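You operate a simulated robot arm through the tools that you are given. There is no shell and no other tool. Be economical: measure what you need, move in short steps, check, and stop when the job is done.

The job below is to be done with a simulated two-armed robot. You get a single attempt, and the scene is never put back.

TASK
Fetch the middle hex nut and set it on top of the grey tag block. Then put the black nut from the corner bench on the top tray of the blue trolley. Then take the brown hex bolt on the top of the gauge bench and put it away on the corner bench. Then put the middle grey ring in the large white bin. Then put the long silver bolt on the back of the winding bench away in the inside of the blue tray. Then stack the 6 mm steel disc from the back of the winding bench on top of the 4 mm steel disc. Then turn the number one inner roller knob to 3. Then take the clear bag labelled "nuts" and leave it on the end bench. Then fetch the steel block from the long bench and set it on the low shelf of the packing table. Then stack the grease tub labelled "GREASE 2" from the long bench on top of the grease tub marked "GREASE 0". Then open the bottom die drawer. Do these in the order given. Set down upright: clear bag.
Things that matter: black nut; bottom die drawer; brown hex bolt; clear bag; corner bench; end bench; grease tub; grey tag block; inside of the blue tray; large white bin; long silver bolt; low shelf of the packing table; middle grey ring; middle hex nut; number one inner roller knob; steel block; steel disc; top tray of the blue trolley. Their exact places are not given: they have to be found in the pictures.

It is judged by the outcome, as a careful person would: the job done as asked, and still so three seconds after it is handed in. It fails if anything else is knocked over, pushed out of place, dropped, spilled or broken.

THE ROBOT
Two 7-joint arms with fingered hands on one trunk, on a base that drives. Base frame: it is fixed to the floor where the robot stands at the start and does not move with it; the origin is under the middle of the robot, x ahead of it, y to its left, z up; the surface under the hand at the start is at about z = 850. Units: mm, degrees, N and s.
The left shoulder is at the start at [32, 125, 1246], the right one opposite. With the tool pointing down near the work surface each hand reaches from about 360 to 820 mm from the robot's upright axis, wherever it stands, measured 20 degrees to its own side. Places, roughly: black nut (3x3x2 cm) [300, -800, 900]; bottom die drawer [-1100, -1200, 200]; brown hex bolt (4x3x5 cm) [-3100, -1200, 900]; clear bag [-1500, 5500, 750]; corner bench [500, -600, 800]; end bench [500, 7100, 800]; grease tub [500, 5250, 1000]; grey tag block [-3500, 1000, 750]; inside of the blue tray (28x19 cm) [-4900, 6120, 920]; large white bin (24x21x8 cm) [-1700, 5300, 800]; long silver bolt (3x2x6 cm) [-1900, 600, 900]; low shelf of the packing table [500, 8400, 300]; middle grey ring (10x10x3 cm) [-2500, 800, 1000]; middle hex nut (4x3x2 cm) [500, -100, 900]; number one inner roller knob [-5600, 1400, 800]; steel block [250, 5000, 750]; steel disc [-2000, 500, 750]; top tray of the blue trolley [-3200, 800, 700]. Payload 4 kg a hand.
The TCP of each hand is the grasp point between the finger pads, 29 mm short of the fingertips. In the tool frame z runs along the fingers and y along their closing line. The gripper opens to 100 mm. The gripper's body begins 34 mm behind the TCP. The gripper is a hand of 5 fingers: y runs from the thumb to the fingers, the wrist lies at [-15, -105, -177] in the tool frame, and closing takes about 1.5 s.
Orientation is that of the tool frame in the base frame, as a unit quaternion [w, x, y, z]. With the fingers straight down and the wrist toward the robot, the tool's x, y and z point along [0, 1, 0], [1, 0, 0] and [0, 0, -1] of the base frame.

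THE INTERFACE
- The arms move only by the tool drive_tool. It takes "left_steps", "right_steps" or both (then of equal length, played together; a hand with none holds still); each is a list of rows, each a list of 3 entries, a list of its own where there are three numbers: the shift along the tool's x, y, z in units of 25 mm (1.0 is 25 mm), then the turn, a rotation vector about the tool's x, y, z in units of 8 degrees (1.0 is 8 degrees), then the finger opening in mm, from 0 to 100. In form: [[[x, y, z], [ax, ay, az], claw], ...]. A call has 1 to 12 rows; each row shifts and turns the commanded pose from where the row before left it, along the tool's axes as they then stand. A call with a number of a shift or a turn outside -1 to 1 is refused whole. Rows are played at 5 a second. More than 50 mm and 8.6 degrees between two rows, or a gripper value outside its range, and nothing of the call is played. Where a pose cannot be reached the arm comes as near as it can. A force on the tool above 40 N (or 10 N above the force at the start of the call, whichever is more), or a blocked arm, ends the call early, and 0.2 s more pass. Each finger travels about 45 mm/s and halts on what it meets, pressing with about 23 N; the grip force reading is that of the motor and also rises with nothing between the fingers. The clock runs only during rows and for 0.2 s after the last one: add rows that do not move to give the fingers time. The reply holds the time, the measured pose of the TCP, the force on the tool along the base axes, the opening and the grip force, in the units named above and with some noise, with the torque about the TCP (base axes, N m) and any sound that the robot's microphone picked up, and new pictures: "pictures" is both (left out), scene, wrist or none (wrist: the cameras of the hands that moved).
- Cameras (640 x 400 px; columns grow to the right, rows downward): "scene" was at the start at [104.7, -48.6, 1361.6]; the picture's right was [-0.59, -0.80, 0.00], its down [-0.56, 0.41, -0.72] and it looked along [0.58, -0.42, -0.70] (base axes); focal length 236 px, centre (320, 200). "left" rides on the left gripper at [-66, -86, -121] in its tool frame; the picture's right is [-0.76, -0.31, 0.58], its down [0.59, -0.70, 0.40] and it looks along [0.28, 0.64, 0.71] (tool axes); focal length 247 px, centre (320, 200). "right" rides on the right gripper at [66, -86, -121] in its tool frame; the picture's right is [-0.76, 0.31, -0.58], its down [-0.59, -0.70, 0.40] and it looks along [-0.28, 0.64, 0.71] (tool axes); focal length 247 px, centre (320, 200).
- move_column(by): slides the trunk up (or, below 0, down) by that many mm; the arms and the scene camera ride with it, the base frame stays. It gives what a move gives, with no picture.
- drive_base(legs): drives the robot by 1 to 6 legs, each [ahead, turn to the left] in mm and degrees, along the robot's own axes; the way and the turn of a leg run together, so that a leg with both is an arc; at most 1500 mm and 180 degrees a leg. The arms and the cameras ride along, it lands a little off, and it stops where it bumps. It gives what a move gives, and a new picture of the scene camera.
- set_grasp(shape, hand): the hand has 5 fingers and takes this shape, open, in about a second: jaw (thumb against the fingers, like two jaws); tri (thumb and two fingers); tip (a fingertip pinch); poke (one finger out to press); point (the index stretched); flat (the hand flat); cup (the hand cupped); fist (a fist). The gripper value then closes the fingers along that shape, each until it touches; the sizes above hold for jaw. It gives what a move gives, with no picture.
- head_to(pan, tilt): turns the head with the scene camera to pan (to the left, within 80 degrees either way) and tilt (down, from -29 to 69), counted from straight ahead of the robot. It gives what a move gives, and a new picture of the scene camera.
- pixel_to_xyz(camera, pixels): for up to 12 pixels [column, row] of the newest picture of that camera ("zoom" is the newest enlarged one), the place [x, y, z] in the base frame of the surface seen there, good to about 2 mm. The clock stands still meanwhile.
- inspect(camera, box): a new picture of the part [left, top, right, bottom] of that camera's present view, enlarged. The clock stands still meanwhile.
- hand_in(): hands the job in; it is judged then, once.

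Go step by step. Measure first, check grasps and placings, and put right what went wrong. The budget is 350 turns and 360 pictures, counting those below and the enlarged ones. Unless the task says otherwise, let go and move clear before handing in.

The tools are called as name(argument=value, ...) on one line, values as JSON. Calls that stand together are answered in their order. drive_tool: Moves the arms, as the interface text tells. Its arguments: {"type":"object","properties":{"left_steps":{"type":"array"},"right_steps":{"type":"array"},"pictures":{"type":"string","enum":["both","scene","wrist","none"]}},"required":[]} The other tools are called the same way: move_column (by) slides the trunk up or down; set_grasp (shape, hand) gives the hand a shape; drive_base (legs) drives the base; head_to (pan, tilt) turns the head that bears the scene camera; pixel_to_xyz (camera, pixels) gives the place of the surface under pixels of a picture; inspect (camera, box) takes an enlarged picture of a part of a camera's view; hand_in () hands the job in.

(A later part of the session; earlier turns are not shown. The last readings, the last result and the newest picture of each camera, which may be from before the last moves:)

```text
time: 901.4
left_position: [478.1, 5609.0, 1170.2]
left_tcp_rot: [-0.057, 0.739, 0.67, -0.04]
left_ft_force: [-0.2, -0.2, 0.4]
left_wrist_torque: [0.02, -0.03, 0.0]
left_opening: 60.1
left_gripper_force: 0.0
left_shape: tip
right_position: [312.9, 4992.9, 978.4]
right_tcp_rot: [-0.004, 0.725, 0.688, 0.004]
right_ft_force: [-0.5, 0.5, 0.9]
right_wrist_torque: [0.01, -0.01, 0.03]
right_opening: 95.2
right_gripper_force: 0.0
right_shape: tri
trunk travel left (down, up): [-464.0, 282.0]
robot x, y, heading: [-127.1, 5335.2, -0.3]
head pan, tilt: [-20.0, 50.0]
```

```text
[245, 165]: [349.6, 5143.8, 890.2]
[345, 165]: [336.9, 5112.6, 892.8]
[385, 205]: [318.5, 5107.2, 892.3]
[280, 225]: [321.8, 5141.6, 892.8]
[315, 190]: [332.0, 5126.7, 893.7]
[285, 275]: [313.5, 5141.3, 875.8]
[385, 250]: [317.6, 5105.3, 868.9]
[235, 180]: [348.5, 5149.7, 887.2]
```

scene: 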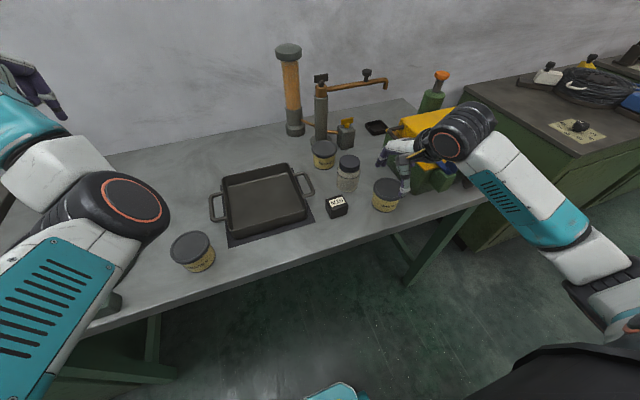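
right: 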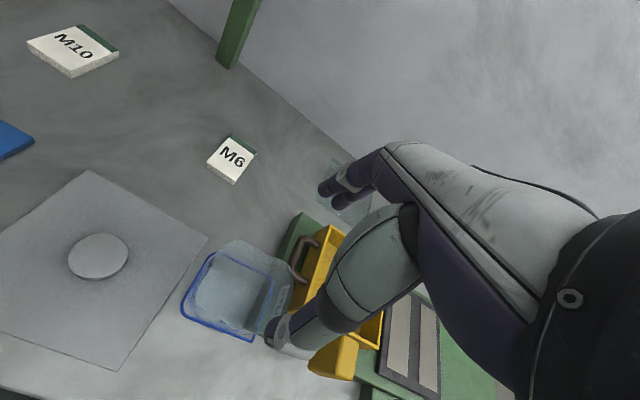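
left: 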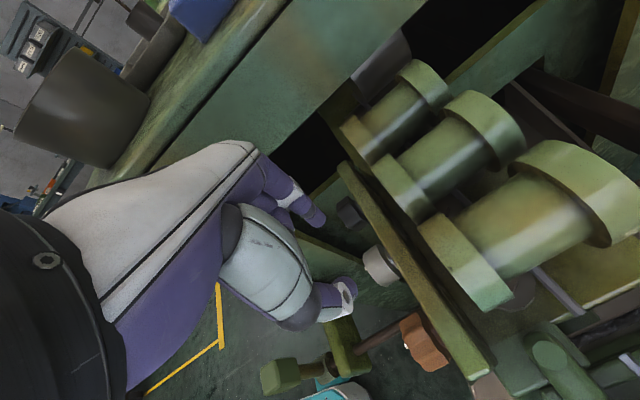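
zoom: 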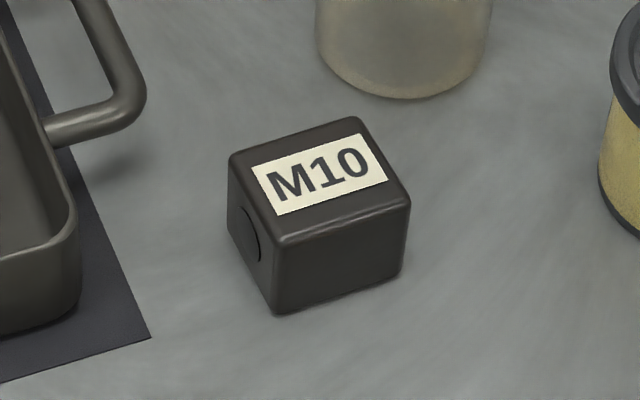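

Block centre is (333,5125), top 893. I move over it (raised to clear the jar), then down.

drive_tool(right_steps=[[[0, 0, -1], [0, 0, 0], 75], [[0, 0, -1], [0, 0, 0], 75], [[0.87, 0.09, 0], [0, 0, 0], 75], [[0.87, 0.09, 0], [0, 0, 0], 75], [[0.87, 0.09, 0], [0, 0, 0], 75], [[0.87, 0.09, 0], [0, 0, 0], 75], [[0.87, 0.09, 0], [0, 0, 0], 75], [[0.87, 0.09, 0], [0, 0, 0], 75], [[0, 0, 1], [0, 0, 0], 75], [[0, 0, 1], [0, 0, 0], 75], [[0, 0, 1], [0, 0, 0], 75], [[0, 0, 0], [0, 0, 0], 75]], pictures="wrist")

```text
time: 904.0
left_position: [477.6, 5608.9, 1168.8]
left_tcp_rot: [-0.056, 0.739, 0.67, -0.039]
left_ft_force: [1.1, -0.1, 0.0]
left_wrist_torque: [-0.03, 0.0, 0.02]
left_opening: 59.8
left_gripper_force: 0.0
left_shape: tip
right_position: [332.3, 5122.5, 953.2]
right_tcp_rot: [-0.002, 0.726, 0.688, 0.003]
right_ft_force: [0.2, -0.1, -0.9]
right_wrist_torque: [0.04, -0.04, -0.03]
right_opening: 75.1
right_gripper_force: 0.0
right_shape: tri
trunk travel left (down, up): [-464.0, 282.0]
robot x, y, heading: [-130.7, 5329.0, -0.2]
head pan, tilt: [-20.0, 50.0]
```

right: 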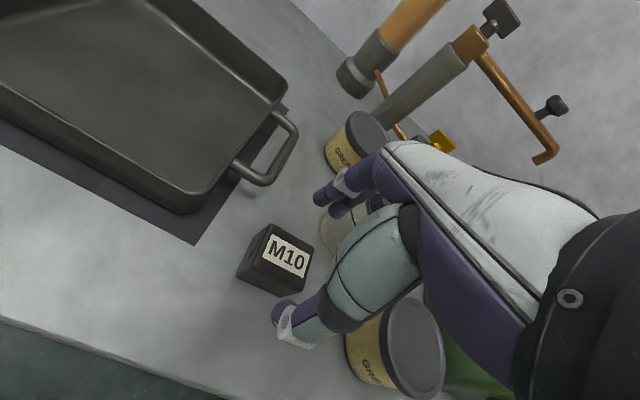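

I descend carefully with a slight shift away from the jar, watching the force.

drive_tool(right_steps=[[[0.2, -0.1, 0.5], [0, 0, 0], 75], [[0, 0, 0.7], [0, 0, 0], 75], [[0, 0, 0.5], [0, 0, 0], 75], [[0, 0, 0], [0, 0, 0], 75]], pictures="wrist")

inspect(camera="scene", box=[280, 130, 440, 250])

```text
time: 905.0
left_position: [478.6, 5608.9, 1169.0]
left_tcp_rot: [-0.057, 0.739, 0.67, -0.04]
left_ft_force: [-0.3, 0.7, 0.0]
left_wrist_torque: [0.0, 0.02, 0.03]
left_opening: 60.2
left_gripper_force: 0.0
left_shape: tip
right_position: [330.3, 5128.1, 912.4]
right_tcp_rot: [-0.004, 0.725, 0.688, 0.002]
right_ft_force: [-0.2, -0.1, 0.5]
right_wrist_torque: [0.0, 0.0, -0.02]
right_opening: 75.4
right_gripper_force: 0.1
right_shape: tri
trunk travel left (down, up): [-464.0, 282.0]
robot x, y, heading: [-130.2, 5328.2, -0.5]
head pan, tilt: [-20.0, 50.0]
```

right: 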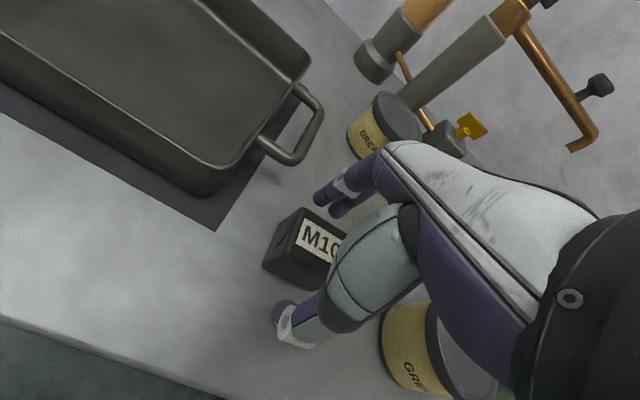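

```text
3.33 times, centred on (360, 190) of scene
```

zoom: 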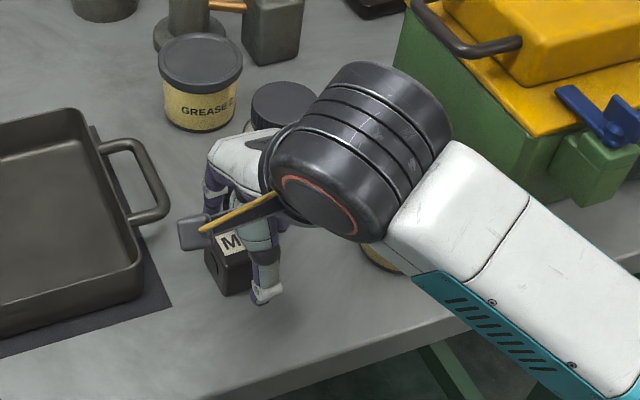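

GREASE 2 is confirmed by its label. I need only 16 mm more for the block: lower and close.

drive_tool(right_steps=[[[0, 0, 0.35], [0, 0, 0], 75], [[0, 0, 0.35], [0, 0, 0], 75], [[0, 0, 0], [0, 0, 0], 75], [[0, 0, 0], [0, 0, 0], 40], [[0, 0, 0], [0, 0, 0], 20], [[0, 0, 0], [0, 0, 0], 20], [[0, 0, 0], [0, 0, 0], 20], [[0, 0, 0], [0, 0, 0], 20], [[0, 0, 0], [0, 0, 0], 20]], pictures="wrist")

```text
time: 907.0
left_position: [479.5, 5609.2, 1169.5]
left_tcp_rot: [-0.057, 0.738, 0.671, -0.039]
left_ft_force: [0.5, -0.1, 0.6]
left_wrist_torque: [-0.01, 0.0, -0.01]
left_opening: 60.1
left_gripper_force: 0.1
left_shape: tip
right_position: [330.9, 5128.3, 893.5]
right_tcp_rot: [-0.004, 0.725, 0.688, 0.003]
right_ft_force: [0.8, 0.2, -0.7]
right_wrist_torque: [0.03, 0.02, 0.03]
right_opening: 38.7
right_gripper_force: 23.5
right_shape: tri
trunk travel left (down, up): [-464.0, 282.0]
robot x, y, heading: [-126.8, 5332.3, -0.2]
head pan, tilt: [-20.0, 50.0]
```

right: 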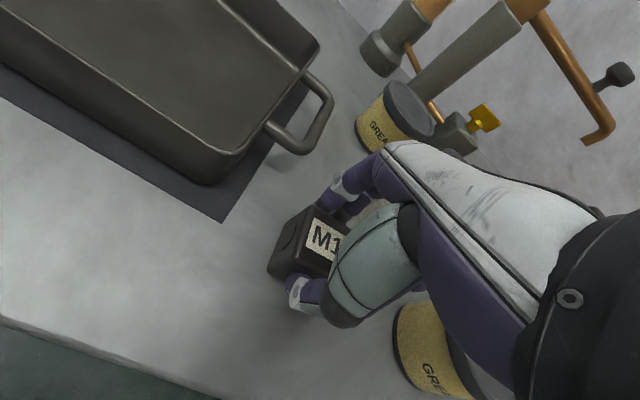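

Gripped (38.7 mm). I lift straight up and check.

drive_tool(right_steps=[[[0, 0, -0.5], [0, 0, 0], 20], [[0, 0, -1], [0, 0, 0], 20], [[0, 0, -1], [0, 0, 0], 20], [[0, 0, -1], [0, 0, 0], 20], [[0, 0, -1], [0, 0, 0], 20], [[0, 0, -1], [0, 0, 0], 20], [[0, 0, -1], [0, 0, 0], 20], [[0, 0, -1], [0, 0, 0], 20]], pictures="wrist")

```text
time: 908.8
left_position: [479.4, 5609.3, 1168.7]
left_tcp_rot: [-0.055, 0.739, 0.67, -0.038]
left_ft_force: [0.1, 0.7, 0.8]
left_wrist_torque: [0.0, -0.05, -0.03]
left_opening: 60.1
left_gripper_force: 0.0
left_shape: tip
right_position: [332.0, 5126.8, 1081.2]
right_tcp_rot: [-0.004, 0.725, 0.688, 0.003]
right_ft_force: [-0.6, -0.8, -4.7]
right_wrist_torque: [0.04, -0.02, -0.02]
right_opening: 38.3
right_gripper_force: 23.4
right_shape: tri
trunk travel left (down, up): [-464.0, 282.0]
robot x, y, heading: [-130.6, 5327.7, -0.2]
head pan, tilt: [-20.0, 50.0]
```

right: 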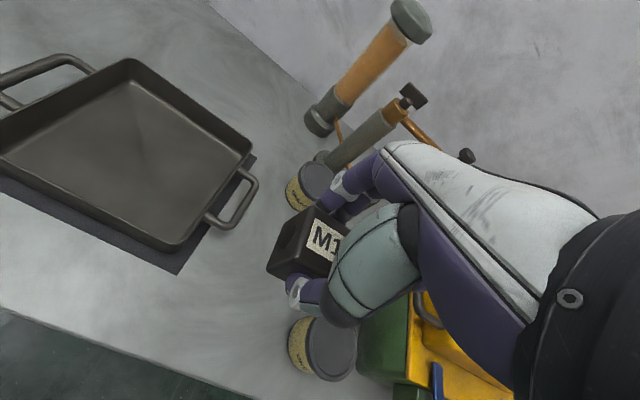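

The block is held. I drive north and look at the packing table's low shelf.

drive_base(legs=[[-350, 0], [0, 90], [1400, 0], [900, 0], [0, -40]])

head_to(pan=-5, tilt=40)

```text
time: 927.9
left_position: [-321.8, 8281.3, 1169.6]
left_tcp_rot: [-0.034, 0.384, 0.921, -0.06]
left_ft_force: [0.1, 0.8, -0.9]
left_wrist_torque: [0.01, 0.02, -0.01]
left_opening: 59.9
left_gripper_force: 0.0
left_shape: tip
right_position: [-43.5, 7859.5, 1082.9]
right_tcp_rot: [-0.005, 0.364, 0.931, 0.001]
right_ft_force: [-0.3, -0.7, -5.4]
right_wrist_torque: [0.02, 0.04, 0.05]
right_opening: 37.9
right_gripper_force: 23.2
right_shape: tri
trunk travel left (down, up): [-464.0, 282.0]
robot x, y, heading: [-494.7, 7637.6, 49.8]
head pan, tilt: [-20.0, 50.0]
```

scene: 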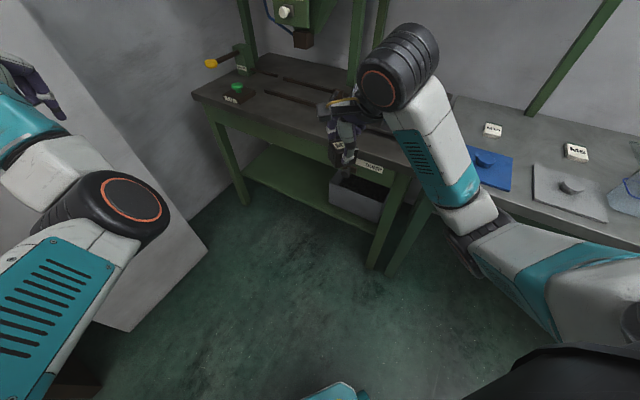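

```text
time: 928.6
left_position: [-321.6, 8280.8, 1168.1]
left_tcp_rot: [-0.035, 0.384, 0.921, -0.059]
left_ft_force: [-0.7, -0.5, -0.1]
left_wrist_torque: [0.01, -0.02, -0.05]
left_opening: 59.9
left_gripper_force: 0.1
left_shape: tip
right_position: [-42.8, 7860.5, 1081.4]
right_tcp_rot: [-0.005, 0.364, 0.931, 0.001]
right_ft_force: [0.1, -0.1, -6.3]
right_wrist_torque: [0.05, 0.01, -0.01]
right_opening: 38.1
right_gripper_force: 23.1
right_shape: tri
trunk travel left (down, up): [-464.0, 282.0]
robot x, y, heading: [-491.7, 7638.9, 49.5]
head pan, tilt: [-5.0, 40.0]
```

scene: 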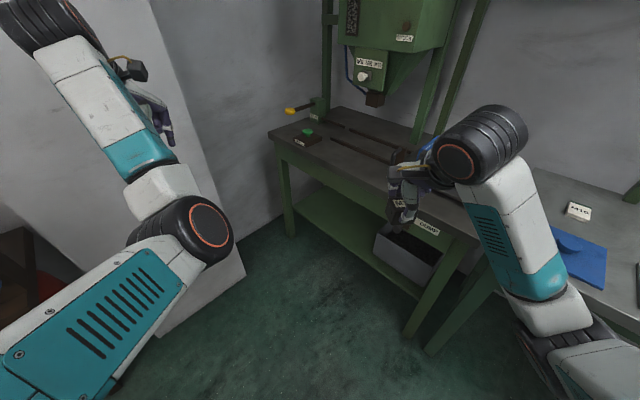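

pixel_to_xyz(camera="scene", pixels=[[320, 215], [340, 225], [370, 250], [320, 195], [350, 210], [300, 195], [275, 140], [345, 180], [380, 215], [385, 240], [290, 225], [410, 320], [430, 290]])

inspect(camera="scene", box=[250, 90, 490, 340])

```text
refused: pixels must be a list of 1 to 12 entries
```

```text
1.60 times, centred on (370, 215) of scene
```

zoom: 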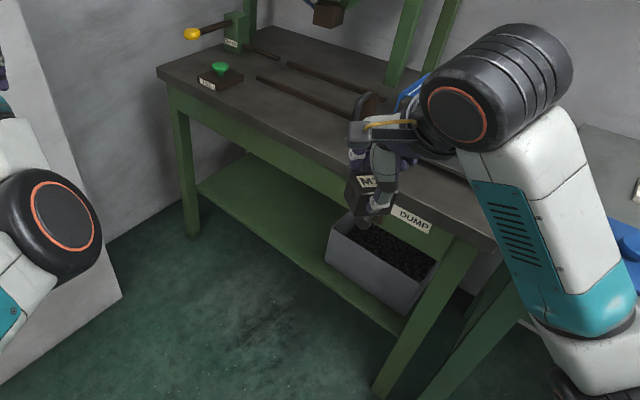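

pixel_to_xyz(camera="zoom", pixels=[[250, 190], [300, 225], [310, 260], [220, 200], [270, 230], [320, 275], [165, 75], [300, 155], [245, 165], [330, 235], [380, 310], [190, 230]])

```text
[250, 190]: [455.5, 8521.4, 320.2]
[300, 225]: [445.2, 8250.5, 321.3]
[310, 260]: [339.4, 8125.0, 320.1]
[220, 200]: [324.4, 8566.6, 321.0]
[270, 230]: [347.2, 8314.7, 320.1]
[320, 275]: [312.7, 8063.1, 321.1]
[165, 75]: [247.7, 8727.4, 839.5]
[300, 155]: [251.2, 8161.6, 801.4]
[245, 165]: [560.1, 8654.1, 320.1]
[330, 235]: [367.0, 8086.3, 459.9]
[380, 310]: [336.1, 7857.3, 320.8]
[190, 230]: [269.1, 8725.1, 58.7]
```

The shelf (z 320) is free around (365,8210), under the table top (edge x 247, apron down to ~760). I lower the trunk fully and the right hand here in the open first.

move_column(by=-460)

drive_tool(right_steps=[[[0, 0, 1], [0, 0, 0], 20], [[0, 0, 1], [0, 0, 0], 20], [[0, 0, 1], [0, 0, 0], 20], [[0, 0, 1], [0, 0, 0], 20], [[0, 0, 1], [0, 0, 0], 20], [[0, 0, 1], [0, 0, 0], 20], [[0, 0, 1], [0, 0, 0], 20], [[0, 0, 1], [0, 0, 0], 20], [[0, 0, 1], [0, 0, 0], 20]], pictures="scene")

```text
refused: -460 is not a number from -400 to 400
```

```text
time: 930.6
left_position: [-321.6, 8281.6, 1170.0]
left_tcp_rot: [-0.034, 0.384, 0.921, -0.06]
left_ft_force: [0.2, -0.3, -0.2]
left_wrist_torque: [0.0, 0.0, 0.03]
left_opening: 60.2
left_gripper_force: 0.1
left_shape: tip
right_position: [-45.1, 7861.2, 856.9]
right_tcp_rot: [-0.005, 0.365, 0.931, 0.001]
right_ft_force: [-0.9, -0.4, -5.3]
right_wrist_torque: [0.04, 0.01, 0.02]
right_opening: 38.0
right_gripper_force: 23.2
right_shape: tri
trunk travel left (down, up): [-464.0, 282.0]
robot x, y, heading: [-495.2, 7636.4, 49.8]
head pan, tilt: [-5.0, 40.0]
```

scene: 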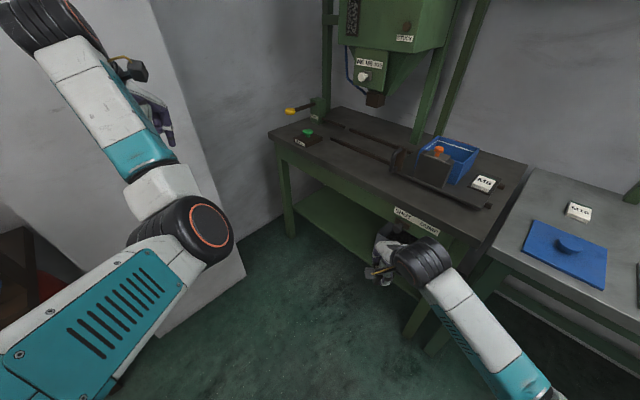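

The arm reaches that low. Now the trunk down 400 + 55.

move_column(by=-400)

move_column(by=-55)

head_to(pan=-15, tilt=25)

```text
time: 934.5
left_position: [-307.3, 8297.9, 693.5]
left_tcp_rot: [-0.056, 0.382, 0.913, -0.129]
left_ft_force: [-0.2, 0.8, -0.2]
left_wrist_torque: [0.0, 0.01, 0.01]
left_opening: 60.1
left_gripper_force: 0.0
left_shape: tip
right_position: [-44.9, 7862.5, 456.5]
right_tcp_rot: [-0.004, 0.364, 0.931, 0.002]
right_ft_force: [-0.2, -0.4, -6.5]
right_wrist_torque: [0.01, 0.0, -0.03]
right_opening: 38.0
right_gripper_force: 23.3
right_shape: tri
trunk travel left (down, up): [-64.0, 682.0]
robot x, y, heading: [-495.6, 7639.7, 49.8]
head pan, tilt: [-5.0, 40.0]
```

```text
time: 935.4
left_position: [-304.5, 8301.7, 603.8]
left_tcp_rot: [-0.066, 0.38, 0.908, -0.161]
left_ft_force: [0.9, 0.1, 0.3]
left_wrist_torque: [0.02, -0.01, 0.0]
left_opening: 60.0
left_gripper_force: 0.1
left_shape: tip
right_position: [-44.8, 7862.1, 404.3]
right_tcp_rot: [-0.005, 0.364, 0.931, 0.001]
right_ft_force: [0.6, -0.7, -4.9]
right_wrist_torque: [0.02, 0.02, 0.02]
right_opening: 37.7
right_gripper_force: 22.7
right_shape: tri
trunk travel left (down, up): [-9.0, 737.0]
robot x, y, heading: [-493.4, 7638.5, 49.7]
head pan, tilt: [-5.0, 40.0]
```

```text
time: 936.2
left_position: [-304.5, 8303.0, 602.5]
left_tcp_rot: [-0.067, 0.38, 0.908, -0.16]
left_ft_force: [-0.1, 0.3, 0.1]
left_wrist_torque: [0.06, -0.01, -0.02]
left_opening: 59.8
left_gripper_force: 0.1
left_shape: tip
right_position: [-45.0, 7861.8, 401.4]
right_tcp_rot: [-0.006, 0.364, 0.931, 0.001]
right_ft_force: [0.1, 0.2, -6.0]
right_wrist_torque: [0.02, 0.06, -0.01]
right_opening: 37.8
right_gripper_force: 22.8
right_shape: tri
trunk travel left (down, up): [-9.0, 737.0]
robot x, y, heading: [-497.1, 7634.2, 50.0]
head pan, tilt: [-15.0, 25.0]
```

scene: 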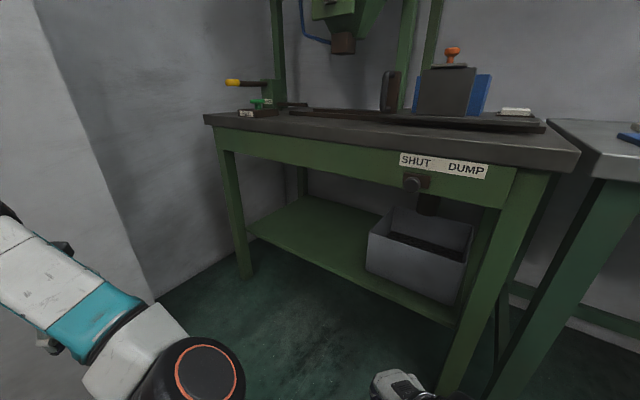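

pixel_to_xyz(camera="scene", pixels=[[340, 178], [300, 165], [320, 235], [350, 255], [330, 265], [290, 220], [250, 240], [410, 188], [380, 240], [240, 270], [130, 230], [155, 300]])

```text
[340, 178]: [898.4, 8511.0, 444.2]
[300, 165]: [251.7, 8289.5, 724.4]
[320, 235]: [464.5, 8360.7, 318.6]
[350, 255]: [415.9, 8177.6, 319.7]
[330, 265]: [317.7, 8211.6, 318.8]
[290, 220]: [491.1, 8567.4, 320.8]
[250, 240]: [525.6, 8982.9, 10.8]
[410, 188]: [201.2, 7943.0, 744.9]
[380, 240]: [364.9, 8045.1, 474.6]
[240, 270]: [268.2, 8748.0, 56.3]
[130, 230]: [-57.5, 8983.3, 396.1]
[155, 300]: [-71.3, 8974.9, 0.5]
```

The block must go in clear of the bin (y<8050). I tuck the left hand inward (pillar on that side), then drive ahead so the right hand is just outside the shelf at about (235,8215).

drive_tool(left_steps=[[[-1, -0.5, -1], [0, 0, 0], 60], [[-1, -0.5, -1], [0, 0, 0], 60], [[-1, -0.5, -1], [0, 0, 0], 60], [[-1, -0.5, -1], [0, 0, 0], 60], [[-1, -0.5, 0], [0, 0, 0], 60], [[-1, -0.5, 0], [0, 0, 0], 60], [[-1, -0.5, 0], [0, 0, 0], 60], [[-1, -0.5, 0], [0, 0, 0], 60]], pictures="none")

drive_base(legs=[[0, 1.7], [445, 0], [0, -1.7]])

head_to(pan=-35, tilt=40)

```text
time: 938.0
left_position: [-173.2, 8303.8, 667.4]
left_tcp_rot: [-0.067, 0.38, 0.908, -0.161]
left_ft_force: [0.1, -0.1, -0.6]
left_wrist_torque: [-0.02, -0.02, 0.01]
left_opening: 59.8
left_gripper_force: 0.0
left_shape: tip
left hand out of reach, approached as far as the arm can: row 1, 2, 3, 4, 5, 6, 7, 8
right_position: [-45.8, 7862.4, 401.7]
right_tcp_rot: [-0.005, 0.364, 0.931, 0.002]
right_ft_force: [-0.7, -0.5, -5.8]
right_wrist_torque: [0.01, 0.0, -0.01]
right_opening: 38.1
right_gripper_force: 22.8
right_shape: tri
trunk travel left (down, up): [-9.0, 737.0]
robot x, y, heading: [-497.2, 7632.3, 49.7]
head pan, tilt: [-15.0, 25.0]
```

```text
time: 941.4
left_position: [103.9, 8643.8, 667.6]
left_tcp_rot: [-0.067, 0.383, 0.907, -0.161]
left_ft_force: [-0.1, 0.2, 0.8]
left_wrist_torque: [0.01, -0.01, 0.04]
left_opening: 60.1
left_gripper_force: 0.0
left_shape: tip
right_position: [229.8, 8201.7, 402.3]
right_tcp_rot: [-0.005, 0.367, 0.93, 0.001]
right_ft_force: [0.5, -0.4, -4.8]
right_wrist_torque: [0.02, 0.02, -0.03]
right_opening: 38.1
right_gripper_force: 22.9
right_shape: tri
trunk travel left (down, up): [-9.0, 737.0]
robot x, y, heading: [-222.1, 7975.3, 49.6]
head pan, tilt: [-15.0, 25.0]
```

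scene: 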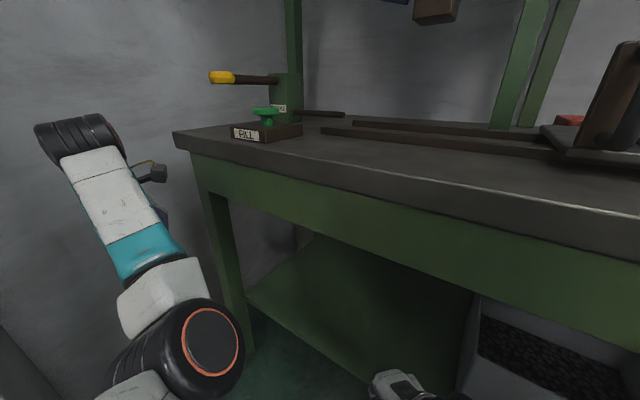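

```text
time: 942.2
left_position: [104.3, 8643.8, 667.7]
left_tcp_rot: [-0.067, 0.383, 0.907, -0.16]
left_ft_force: [0.0, -0.4, 0.1]
left_wrist_torque: [0.0, -0.02, -0.03]
left_opening: 60.0
left_gripper_force: 0.0
left_shape: tip
right_position: [229.9, 8200.4, 402.8]
right_tcp_rot: [-0.006, 0.367, 0.93, 0.001]
right_ft_force: [-0.6, -0.6, -5.8]
right_wrist_torque: [0.02, 0.01, 0.03]
right_opening: 38.1
right_gripper_force: 22.7
right_shape: tri
trunk travel left (down, up): [-9.0, 737.0]
robot x, y, heading: [-222.5, 7973.6, 49.5]
head pan, tilt: [-35.0, 40.0]
```

scene: 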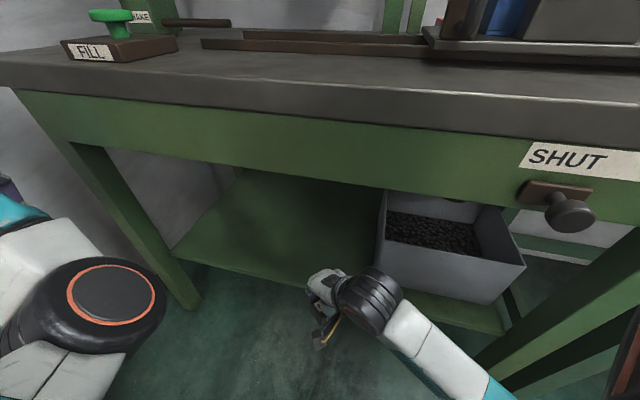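

I extend the hand into the shelf space by the arm: +132 in x, +22 in y.

drive_tool(right_steps=[[[-0.65, 0.85, 0], [0, 0, 0], 20], [[-0.65, 0.85, 0], [0, 0, 0], 20], [[-0.65, 0.85, 0], [0, 0, 0], 20], [[-0.65, 0.85, 0], [0, 0, 0], 20], [[-0.65, 0.85, 0], [0, 0, 0], 20], [[0, 0, 0], [0, 0, 0], 20]], pictures="both")

```text
time: 943.6
left_position: [104.0, 8643.3, 668.5]
left_tcp_rot: [-0.067, 0.383, 0.907, -0.161]
left_ft_force: [-0.2, -1.0, 0.1]
left_wrist_torque: [0.01, 0.02, -0.04]
left_opening: 59.6
left_gripper_force: 0.0
left_shape: tip
right_position: [360.4, 8222.0, 401.1]
right_tcp_rot: [-0.006, 0.367, 0.93, 0.001]
right_ft_force: [-0.2, 0.3, -5.8]
right_wrist_torque: [0.0, 0.02, 0.0]
right_opening: 37.9
right_gripper_force: 23.2
right_shape: tri
trunk travel left (down, up): [-9.0, 737.0]
robot x, y, heading: [-221.2, 7977.8, 49.2]
head pan, tilt: [-35.0, 40.0]
```

scene: 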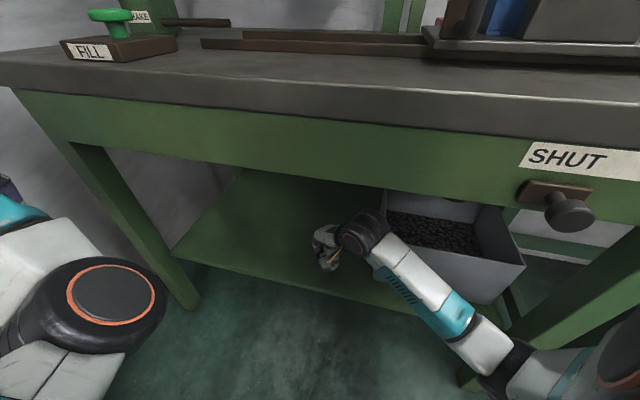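
right: 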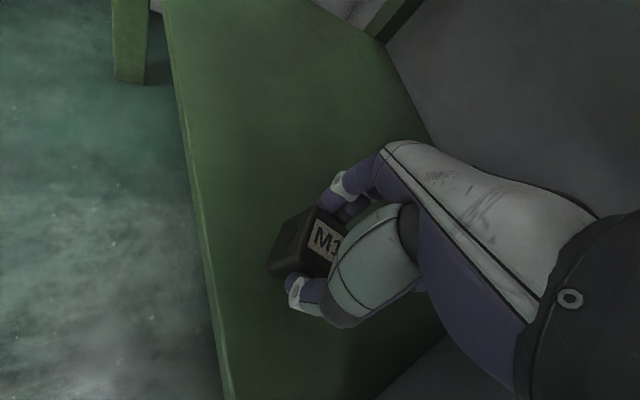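

Over the shelf. I lower 36 mm to contact.

drive_tool(right_steps=[[[0, 0, 0.6], [0, 0, 0], 20], [[0, 0, 0.5], [0, 0, 0], 20], [[0, 0, 0.2], [0, 0, 0], 20], [[0, 0, 0.1], [0, 0, 0], 20], [[0, 0, 0.08], [0, 0, 0], 20], [[0, 0, 0], [0, 0, 0], 20]], pictures="wrist")

```text
time: 945.0
left_position: [104.9, 8644.3, 667.7]
left_tcp_rot: [-0.067, 0.383, 0.907, -0.16]
left_ft_force: [0.1, -0.4, -0.1]
left_wrist_torque: [0.02, -0.01, 0.0]
left_opening: 59.6
left_gripper_force: 0.0
left_shape: tip
right_position: [360.1, 8224.9, 365.1]
right_tcp_rot: [-0.005, 0.366, 0.931, 0.002]
right_ft_force: [-1.5, 2.2, 1.2]
right_wrist_torque: [0.0, -0.02, 0.01]
right_opening: 38.1
right_gripper_force: 23.0
right_shape: tri
trunk travel left (down, up): [-9.0, 737.0]
robot x, y, heading: [-221.2, 7978.2, 49.5]
head pan, tilt: [-35.0, 40.0]
```

right: 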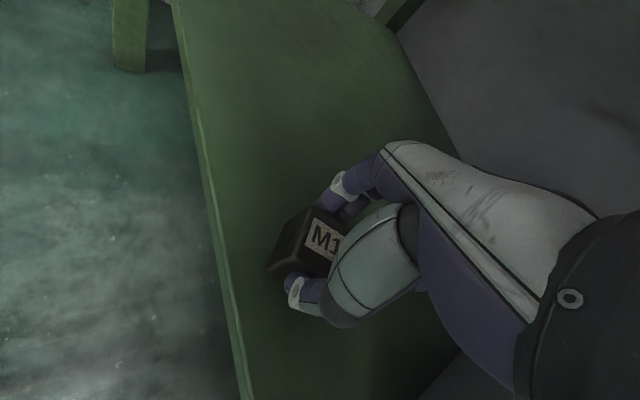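

Contact made (force changed by 7 N). I open, rise 37 mm, and withdraw along the same path.

drive_tool(right_steps=[[[0, 0, 0], [0, 0, 0], 45], [[0, 0, 0], [0, 0, 0], 60], [[0, 0, 0], [0, 0, 0], 70], [[0, 0, 0], [0, 0, 0], 70], [[0, 0, -0.6], [0, 0, 0], 70], [[0, 0, -0.9], [0, 0, 0], 70], [[0.65, -0.85, -0.3], [0, 0, 0], 70], [[0.65, -0.85, 0], [0, 0, 0], 70], [[0.65, -0.85, 0], [0, 0, 0], 70], [[0.65, -0.85, 0], [0, 0, 0], 70], [[0.65, -0.85, 0], [0, 0, 0], 70]], pictures="both")

```text
time: 947.4
left_position: [103.2, 8644.4, 668.1]
left_tcp_rot: [-0.067, 0.384, 0.907, -0.16]
left_ft_force: [-0.3, -0.5, 0.0]
left_wrist_torque: [-0.01, -0.02, 0.0]
left_opening: 60.0
left_gripper_force: 0.2
left_shape: tip
right_position: [230.3, 8201.0, 411.0]
right_tcp_rot: [-0.005, 0.367, 0.93, 0.001]
right_ft_force: [0.4, 0.8, -1.2]
right_wrist_torque: [0.0, -0.01, -0.04]
right_opening: 70.0
right_gripper_force: 0.0
right_shape: tri
trunk travel left (down, up): [-9.0, 737.0]
robot x, y, heading: [-219.2, 7976.1, 49.4]
head pan, tilt: [-35.0, 40.0]
```

scene: 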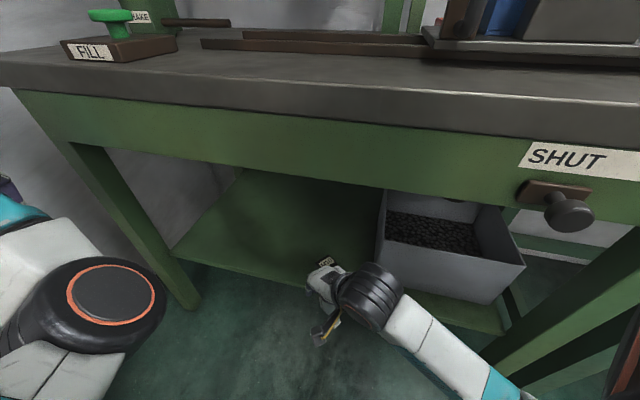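
right: 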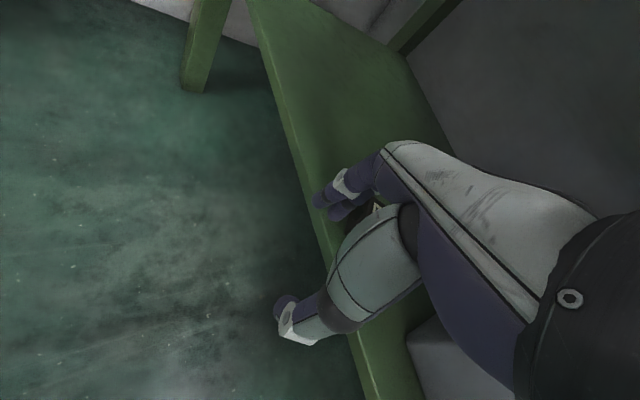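

The steel block is on the low shelf. I back out, raise the trunk, and go to the grease tubs.

drive_base(legs=[[-450, 0]])

move_column(by=400)

move_column(by=60)

drive_tool(right_steps=[[[0, 0, -1], [0, 0, 0], 100], [[0, 0, -1], [0, 0, 0], 100], [[0, 0, -1], [0, 0, 0], 100], [[0, 0, -1], [0, 0, 0], 100], [[0, 0, -1], [0, 0, 0], 100], [[0, 0, -1], [0, 0, 0], 100], [[0, 0, -1], [0, 0, 0], 100], [[0, 0, -1], [0, 0, 0], 100], [[0, 0, -1], [0, 0, 0], 100]], pictures="none")

drive_base(legs=[[0, -139.5], [1400, 0], [930, 0], [0, 90]])

```text
time: 950.2
left_position: [-191.0, 8299.8, 667.9]
left_tcp_rot: [-0.067, 0.384, 0.907, -0.16]
left_ft_force: [0.2, -0.7, -0.1]
left_wrist_torque: [0.0, -0.01, -0.02]
left_opening: 59.8
left_gripper_force: 0.1
left_shape: tip
right_position: [-65.2, 7857.2, 411.7]
right_tcp_rot: [-0.006, 0.368, 0.93, 0.001]
right_ft_force: [0.5, -0.3, -0.6]
right_wrist_torque: [0.04, 0.0, 0.03]
right_opening: 70.1
right_gripper_force: 0.2
right_shape: tri
trunk travel left (down, up): [-9.0, 737.0]
robot x, y, heading: [-519.2, 7635.1, 49.2]
head pan, tilt: [-35.0, 40.0]
```

scene: 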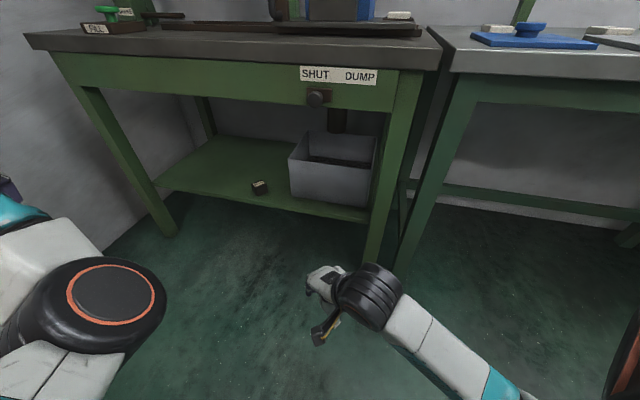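

```text
time: 954.0
left_position: [-189.7, 8299.7, 1067.6]
left_tcp_rot: [-0.067, 0.383, 0.907, -0.161]
left_ft_force: [-0.1, -0.6, 0.5]
left_wrist_torque: [-0.02, 0.0, 0.0]
left_opening: 60.0
left_gripper_force: 0.0
left_shape: tip
right_position: [-65.8, 7858.0, 809.9]
right_tcp_rot: [-0.005, 0.367, 0.93, 0.001]
right_ft_force: [0.0, -1.0, -0.1]
right_wrist_torque: [0.02, 0.01, -0.01]
right_opening: 69.7
right_gripper_force: 0.0
right_shape: tri
trunk travel left (down, up): [-409.0, 337.0]
robot x, y, heading: [-517.6, 7634.7, 49.3]
head pan, tilt: [-35.0, 40.0]
```

```text
time: 955.0
left_position: [-190.7, 8299.5, 1126.7]
left_tcp_rot: [-0.067, 0.383, 0.907, -0.161]
left_ft_force: [-0.8, 0.8, -0.1]
left_wrist_torque: [-0.01, 0.0, 0.01]
left_opening: 60.0
left_gripper_force: 0.1
left_shape: tip
right_position: [-64.1, 7857.4, 870.0]
right_tcp_rot: [-0.006, 0.367, 0.93, 0.001]
right_ft_force: [-0.3, -0.8, -0.8]
right_wrist_torque: [0.0, 0.03, -0.01]
right_opening: 69.9
right_gripper_force: 0.0
right_shape: tri
trunk travel left (down, up): [-469.0, 277.0]
robot x, y, heading: [-516.1, 7636.2, 49.2]
head pan, tilt: [-35.0, 40.0]
```

```text
time: 957.0
left_position: [-190.2, 8299.3, 1128.2]
left_tcp_rot: [-0.067, 0.384, 0.907, -0.16]
left_ft_force: [0.2, -0.4, 0.0]
left_wrist_torque: [0.03, -0.03, -0.01]
left_opening: 60.1
left_gripper_force: 0.0
left_shape: tip
right_position: [-61.1, 7855.0, 1094.7]
right_tcp_rot: [-0.004, 0.367, 0.93, 0.0]
right_ft_force: [1.2, -0.7, -0.2]
right_wrist_torque: [0.0, -0.01, 0.0]
right_opening: 99.6
right_gripper_force: 0.1
right_shape: tri
trunk travel left (down, up): [-469.0, 277.0]
robot x, y, heading: [-514.9, 7633.1, 49.4]
head pan, tilt: [-35.0, 40.0]
```

```text
time: 978.3
left_position: [180.5, 5494.2, 1129.4]
left_tcp_rot: [-0.127, 0.728, 0.664, -0.118]
left_ft_force: [-0.7, 0.5, -0.7]
left_wrist_torque: [-0.01, -0.01, -0.03]
left_opening: 60.1
left_gripper_force: 0.1
left_shape: tip
right_position: [-71.9, 5105.6, 1094.4]
right_tcp_rot: [-0.003, 0.723, 0.691, 0.003]
right_ft_force: [0.3, -0.2, 0.6]
right_wrist_torque: [0.0, 0.0, -0.02]
right_opening: 99.9
right_gripper_force: 0.0
right_shape: tri
trunk travel left (down, up): [-469.0, 277.0]
robot x, y, heading: [-536.4, 5306.6, -0.4]
head pan, tilt: [-35.0, 40.0]
```

scene: 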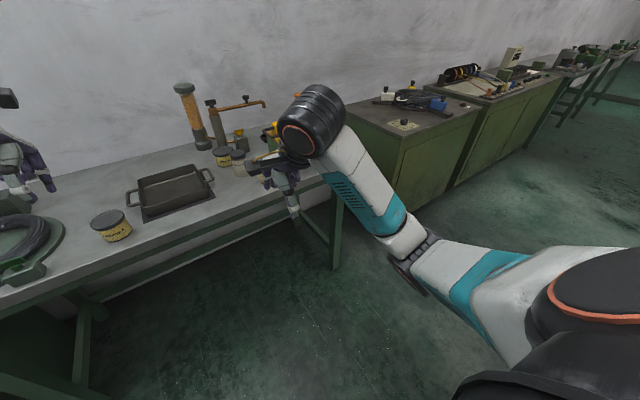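

I drive in to bring GREASE 2 to the right hand and use the wrist camera to plan the grip.

drive_base(legs=[[526, -1]])

drive_tool(right_steps=[[[0, 0, 0], [0, 0, 0], 100]], pictures="wrist")

```text
time: 981.3
left_position: [702.4, 5470.8, 1126.8]
left_tcp_rot: [-0.13, 0.735, 0.655, -0.116]
left_ft_force: [0.1, -0.2, 0.4]
left_wrist_torque: [0.04, 0.02, 0.02]
left_opening: 60.0
left_gripper_force: 0.0
left_shape: tip
right_position: [441.0, 5088.9, 1093.7]
right_tcp_rot: [-0.004, 0.73, 0.683, 0.003]
right_ft_force: [0.1, -0.6, 0.2]
right_wrist_torque: [0.01, 0.03, -0.01]
right_opening: 99.9
right_gripper_force: 0.1
right_shape: tri
trunk travel left (down, up): [-469.0, 277.0]
robot x, y, heading: [-18.6, 5300.9, -1.3]
head pan, tilt: [-35.0, 40.0]
```

scene: 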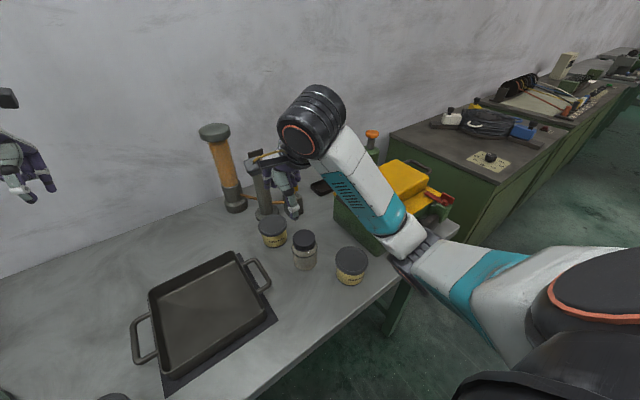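

```text
time: 981.7
left_position: [702.0, 5469.2, 1127.4]
left_tcp_rot: [-0.129, 0.736, 0.655, -0.116]
left_ft_force: [-0.2, -0.5, 0.6]
left_wrist_torque: [-0.01, -0.02, -0.02]
left_opening: 59.9
left_gripper_force: 0.0
left_shape: tip
right_position: [440.1, 5089.0, 1093.9]
right_tcp_rot: [-0.004, 0.73, 0.683, 0.003]
right_ft_force: [0.0, -0.1, -0.4]
right_wrist_torque: [0.01, -0.03, -0.03]
right_opening: 99.9
right_gripper_force: 0.1
right_shape: tri
trunk travel left (down, up): [-469.0, 277.0]
robot x, y, heading: [-22.9, 5302.4, -1.3]
head pan, tilt: [-35.0, 40.0]
```

right: 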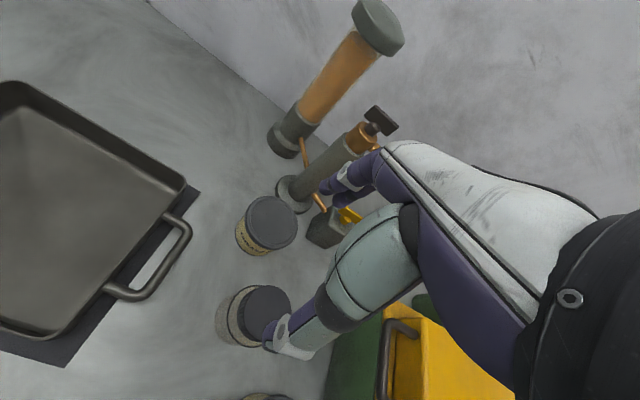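

pixel_to_xyz(camera="right", pixels=[[248, 222], [296, 222], [272, 198], [272, 248], [272, 222], [293, 180], [310, 205], [300, 190], [330, 165], [322, 235], [287, 290], [345, 120]])

```text
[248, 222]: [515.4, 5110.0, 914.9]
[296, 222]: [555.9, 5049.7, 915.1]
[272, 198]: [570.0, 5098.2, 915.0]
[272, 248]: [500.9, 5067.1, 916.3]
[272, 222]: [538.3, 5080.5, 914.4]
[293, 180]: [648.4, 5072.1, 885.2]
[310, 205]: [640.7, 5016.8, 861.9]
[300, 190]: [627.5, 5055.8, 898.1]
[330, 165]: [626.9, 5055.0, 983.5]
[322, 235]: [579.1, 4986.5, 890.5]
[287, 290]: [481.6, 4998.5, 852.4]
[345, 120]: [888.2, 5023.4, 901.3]
```

Tub 2 is centred at (536,5081), Ø≈78, top 915; there's room for the fingers before the pump column (x 627). I lower the trunk 40, move over it and descend most of the way.

move_column(by=-40)

drive_tool(right_steps=[[[-0.04, 0.965, 0], [0, 0, 0], 100], [[-0.04, 0.965, 0], [0, 0, 0], 100], [[-0.04, 0.965, 0], [0, 0, 0], 100], [[-0.04, 0.965, 0], [0, 0, 0], 100], [[0, 0, 1], [0, 0, 0], 100], [[0, 0, 1], [0, 0, 0], 100], [[0, 0, 1], [0, 0, 0], 100], [[0, 0, 0.8], [0, 0, 0], 100], [[0, 0, 0], [0, 0, 0], 100]], pictures="wrist")

```text
time: 982.5
left_position: [701.2, 5470.6, 1089.2]
left_tcp_rot: [-0.129, 0.735, 0.656, -0.116]
left_ft_force: [-0.3, -0.3, 0.3]
left_wrist_torque: [0.02, -0.02, -0.04]
left_opening: 59.9
left_gripper_force: 0.0
left_shape: tip
right_position: [440.4, 5088.3, 1055.1]
right_tcp_rot: [-0.004, 0.73, 0.683, 0.002]
right_ft_force: [-0.4, 0.5, -0.1]
right_wrist_torque: [-0.02, -0.02, -0.01]
right_opening: 99.9
right_gripper_force: 0.0
right_shape: tri
trunk travel left (down, up): [-429.0, 317.0]
robot x, y, heading: [-20.3, 5301.0, -1.5]
head pan, tilt: [-35.0, 40.0]
```

```text
time: 984.5
left_position: [702.7, 5471.8, 1088.5]
left_tcp_rot: [-0.129, 0.735, 0.655, -0.116]
left_ft_force: [-0.2, 0.2, 0.4]
left_wrist_torque: [0.02, -0.04, -0.05]
left_opening: 60.1
left_gripper_force: 0.1
left_shape: tip
right_position: [536.4, 5079.9, 960.2]
right_tcp_rot: [-0.005, 0.73, 0.683, 0.002]
right_ft_force: [0.5, 0.7, -0.3]
right_wrist_torque: [-0.02, 0.0, -0.01]
right_opening: 99.7
right_gripper_force: 0.0
right_shape: tri
trunk travel left (down, up): [-429.0, 317.0]
robot x, y, heading: [-18.4, 5302.3, -1.4]
head pan, tilt: [-35.0, 40.0]
```

right: 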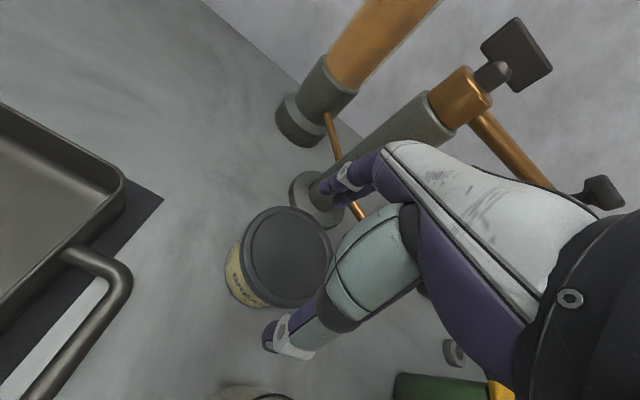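

The lid is well centred. I descend 55 mm and close.

drive_tool(right_steps=[[[0.1, 0, 0.8], [0, 0, 0], 100], [[0, 0, 0.8], [0, 0, 0], 100], [[0, 0, 0.5], [0, 0, 0], 100], [[0, 0, 0], [0, 0, 0], 100], [[0, 0, 0], [0, 0, 0], 70], [[0, 0, 0], [0, 0, 0], 50], [[0, 0, 0], [0, 0, 0], 50], [[0, 0, 0], [0, 0, 0], 50]], pictures="wrist")

```text
time: 986.3
left_position: [701.1, 5470.2, 1087.5]
left_tcp_rot: [-0.129, 0.735, 0.655, -0.116]
left_ft_force: [1.2, -0.7, 1.0]
left_wrist_torque: [0.01, 0.01, 0.0]
left_opening: 60.0
left_gripper_force: 0.1
left_shape: tip
right_position: [537.8, 5082.4, 907.0]
right_tcp_rot: [-0.004, 0.73, 0.683, 0.002]
right_ft_force: [0.1, 0.5, 1.1]
right_wrist_torque: [-0.02, 0.01, -0.04]
right_opening: 68.2
right_gripper_force: 22.9
right_shape: tri
trunk travel left (down, up): [-429.0, 317.0]
robot x, y, heading: [-17.0, 5300.5, -1.5]
head pan, tilt: [-35.0, 40.0]
```

right: 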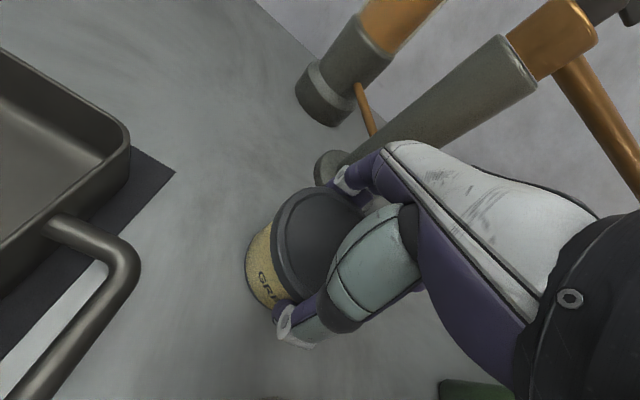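

Gripped. I lift straight up.

drive_tool(right_steps=[[[0, 0, -0.5], [0, 0, 0], 45], [[0, 0, -1], [0, 0, 0], 45], [[0, 0, -1], [0, 0, 0], 45], [[0, 0, -1], [0, 0, 0], 45], [[0, 0, -1], [0, 0, 0], 45], [[0, 0, -1], [0, 0, 0], 45], [[0, 0, -1], [0, 0, 0], 45], [[0, -1, 0], [0, 0, 0], 45], [[0, -1, 0], [0, 0, 0], 45], [[0, -1, 0], [0, 0, 0], 45], [[0, -1, 0], [0, 0, 0], 45]], pictures="wrist")

```text
time: 988.7
left_position: [700.8, 5471.1, 1087.6]
left_tcp_rot: [-0.129, 0.735, 0.655, -0.116]
left_ft_force: [-0.6, 0.3, 0.4]
left_wrist_torque: [-0.03, -0.02, 0.01]
left_opening: 59.9
left_gripper_force: 0.0
left_shape: tip
right_position: [434.9, 5088.7, 1069.8]
right_tcp_rot: [-0.003, 0.731, 0.683, 0.003]
right_ft_force: [0.2, -0.1, -3.3]
right_wrist_torque: [0.03, -0.02, 0.01]
right_opening: 68.1
right_gripper_force: 23.2
right_shape: tri
trunk travel left (down, up): [-429.0, 317.0]
robot x, y, heading: [-17.2, 5301.9, -1.3]
head pan, tilt: [-35.0, 40.0]
```

right: 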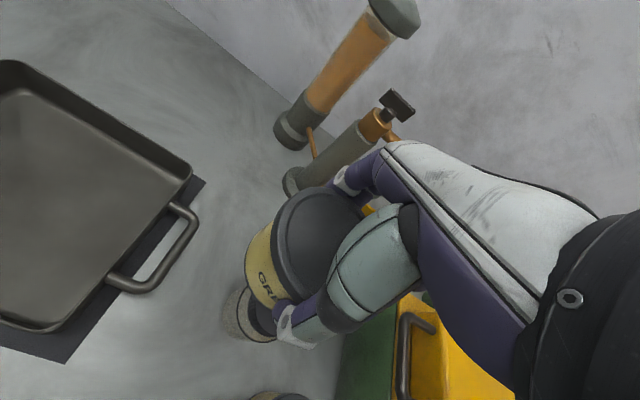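

The tub is held. I raise and retract the left hand, then move base to GREASE 0.

drive_tool(left_steps=[[[0, -1, -1], [0, 0, 0], 60], [[0, -1, -1], [0, 0, 0], 60], [[0, -1, -1], [0, 0, 0], 60], [[0, -1, -1], [0, 0, 0], 60], [[0, -1, -1], [0, 0, 0], 60], [[0, -1, -1], [0, 0, 0], 60], [[0, -1, -1], [0, 0, 0], 60], [[0, -1, 0], [0, 0, 0], 60]], pictures="none")

drive_base(legs=[[-420, 0], [0, 91.3], [395, 0], [0, -90], [310, 0]])

```text
time: 990.5
left_position: [575.2, 5486.6, 1321.9]
left_tcp_rot: [-0.13, 0.735, 0.655, -0.117]
left_ft_force: [-0.9, 0.0, -0.2]
left_wrist_torque: [-0.04, 0.02, -0.01]
left_opening: 60.0
left_gripper_force: 0.1
left_shape: tip
right_position: [435.4, 5089.9, 1070.1]
right_tcp_rot: [-0.003, 0.731, 0.683, 0.003]
right_ft_force: [0.2, 0.2, -3.3]
right_wrist_torque: [-0.01, -0.07, 0.0]
right_opening: 68.2
right_gripper_force: 23.1
right_shape: tri
trunk travel left (down, up): [-429.0, 317.0]
robot x, y, heading: [-21.6, 5305.4, -1.5]
head pan, tilt: [-35.0, 40.0]
```

```text
time: 1004.9
left_position: [471.5, 5891.1, 1320.8]
left_tcp_rot: [-0.129, 0.735, 0.656, -0.117]
left_ft_force: [0.3, 0.2, 0.4]
left_wrist_torque: [-0.02, 0.01, 0.0]
left_opening: 59.9
left_gripper_force: 0.0
left_shape: tip
right_position: [330.7, 5494.2, 1069.2]
right_tcp_rot: [-0.004, 0.73, 0.683, 0.003]
right_ft_force: [0.1, -0.1, -2.9]
right_wrist_torque: [-0.01, -0.01, -0.01]
right_opening: 67.6
right_gripper_force: 22.9
right_shape: tri
trunk travel left (down, up): [-429.0, 317.0]
robot x, y, heading: [-126.9, 5706.3, -1.4]
head pan, tilt: [-35.0, 40.0]
```

scene: 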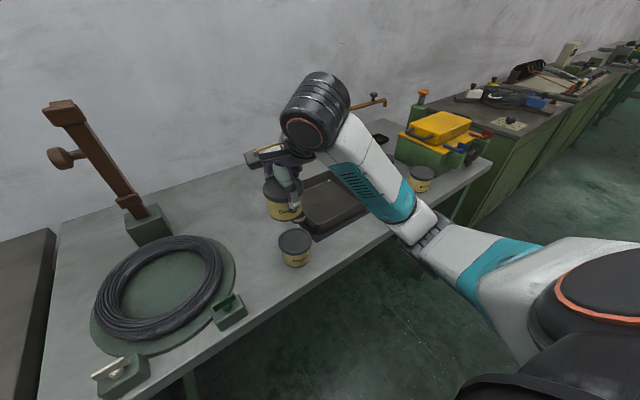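

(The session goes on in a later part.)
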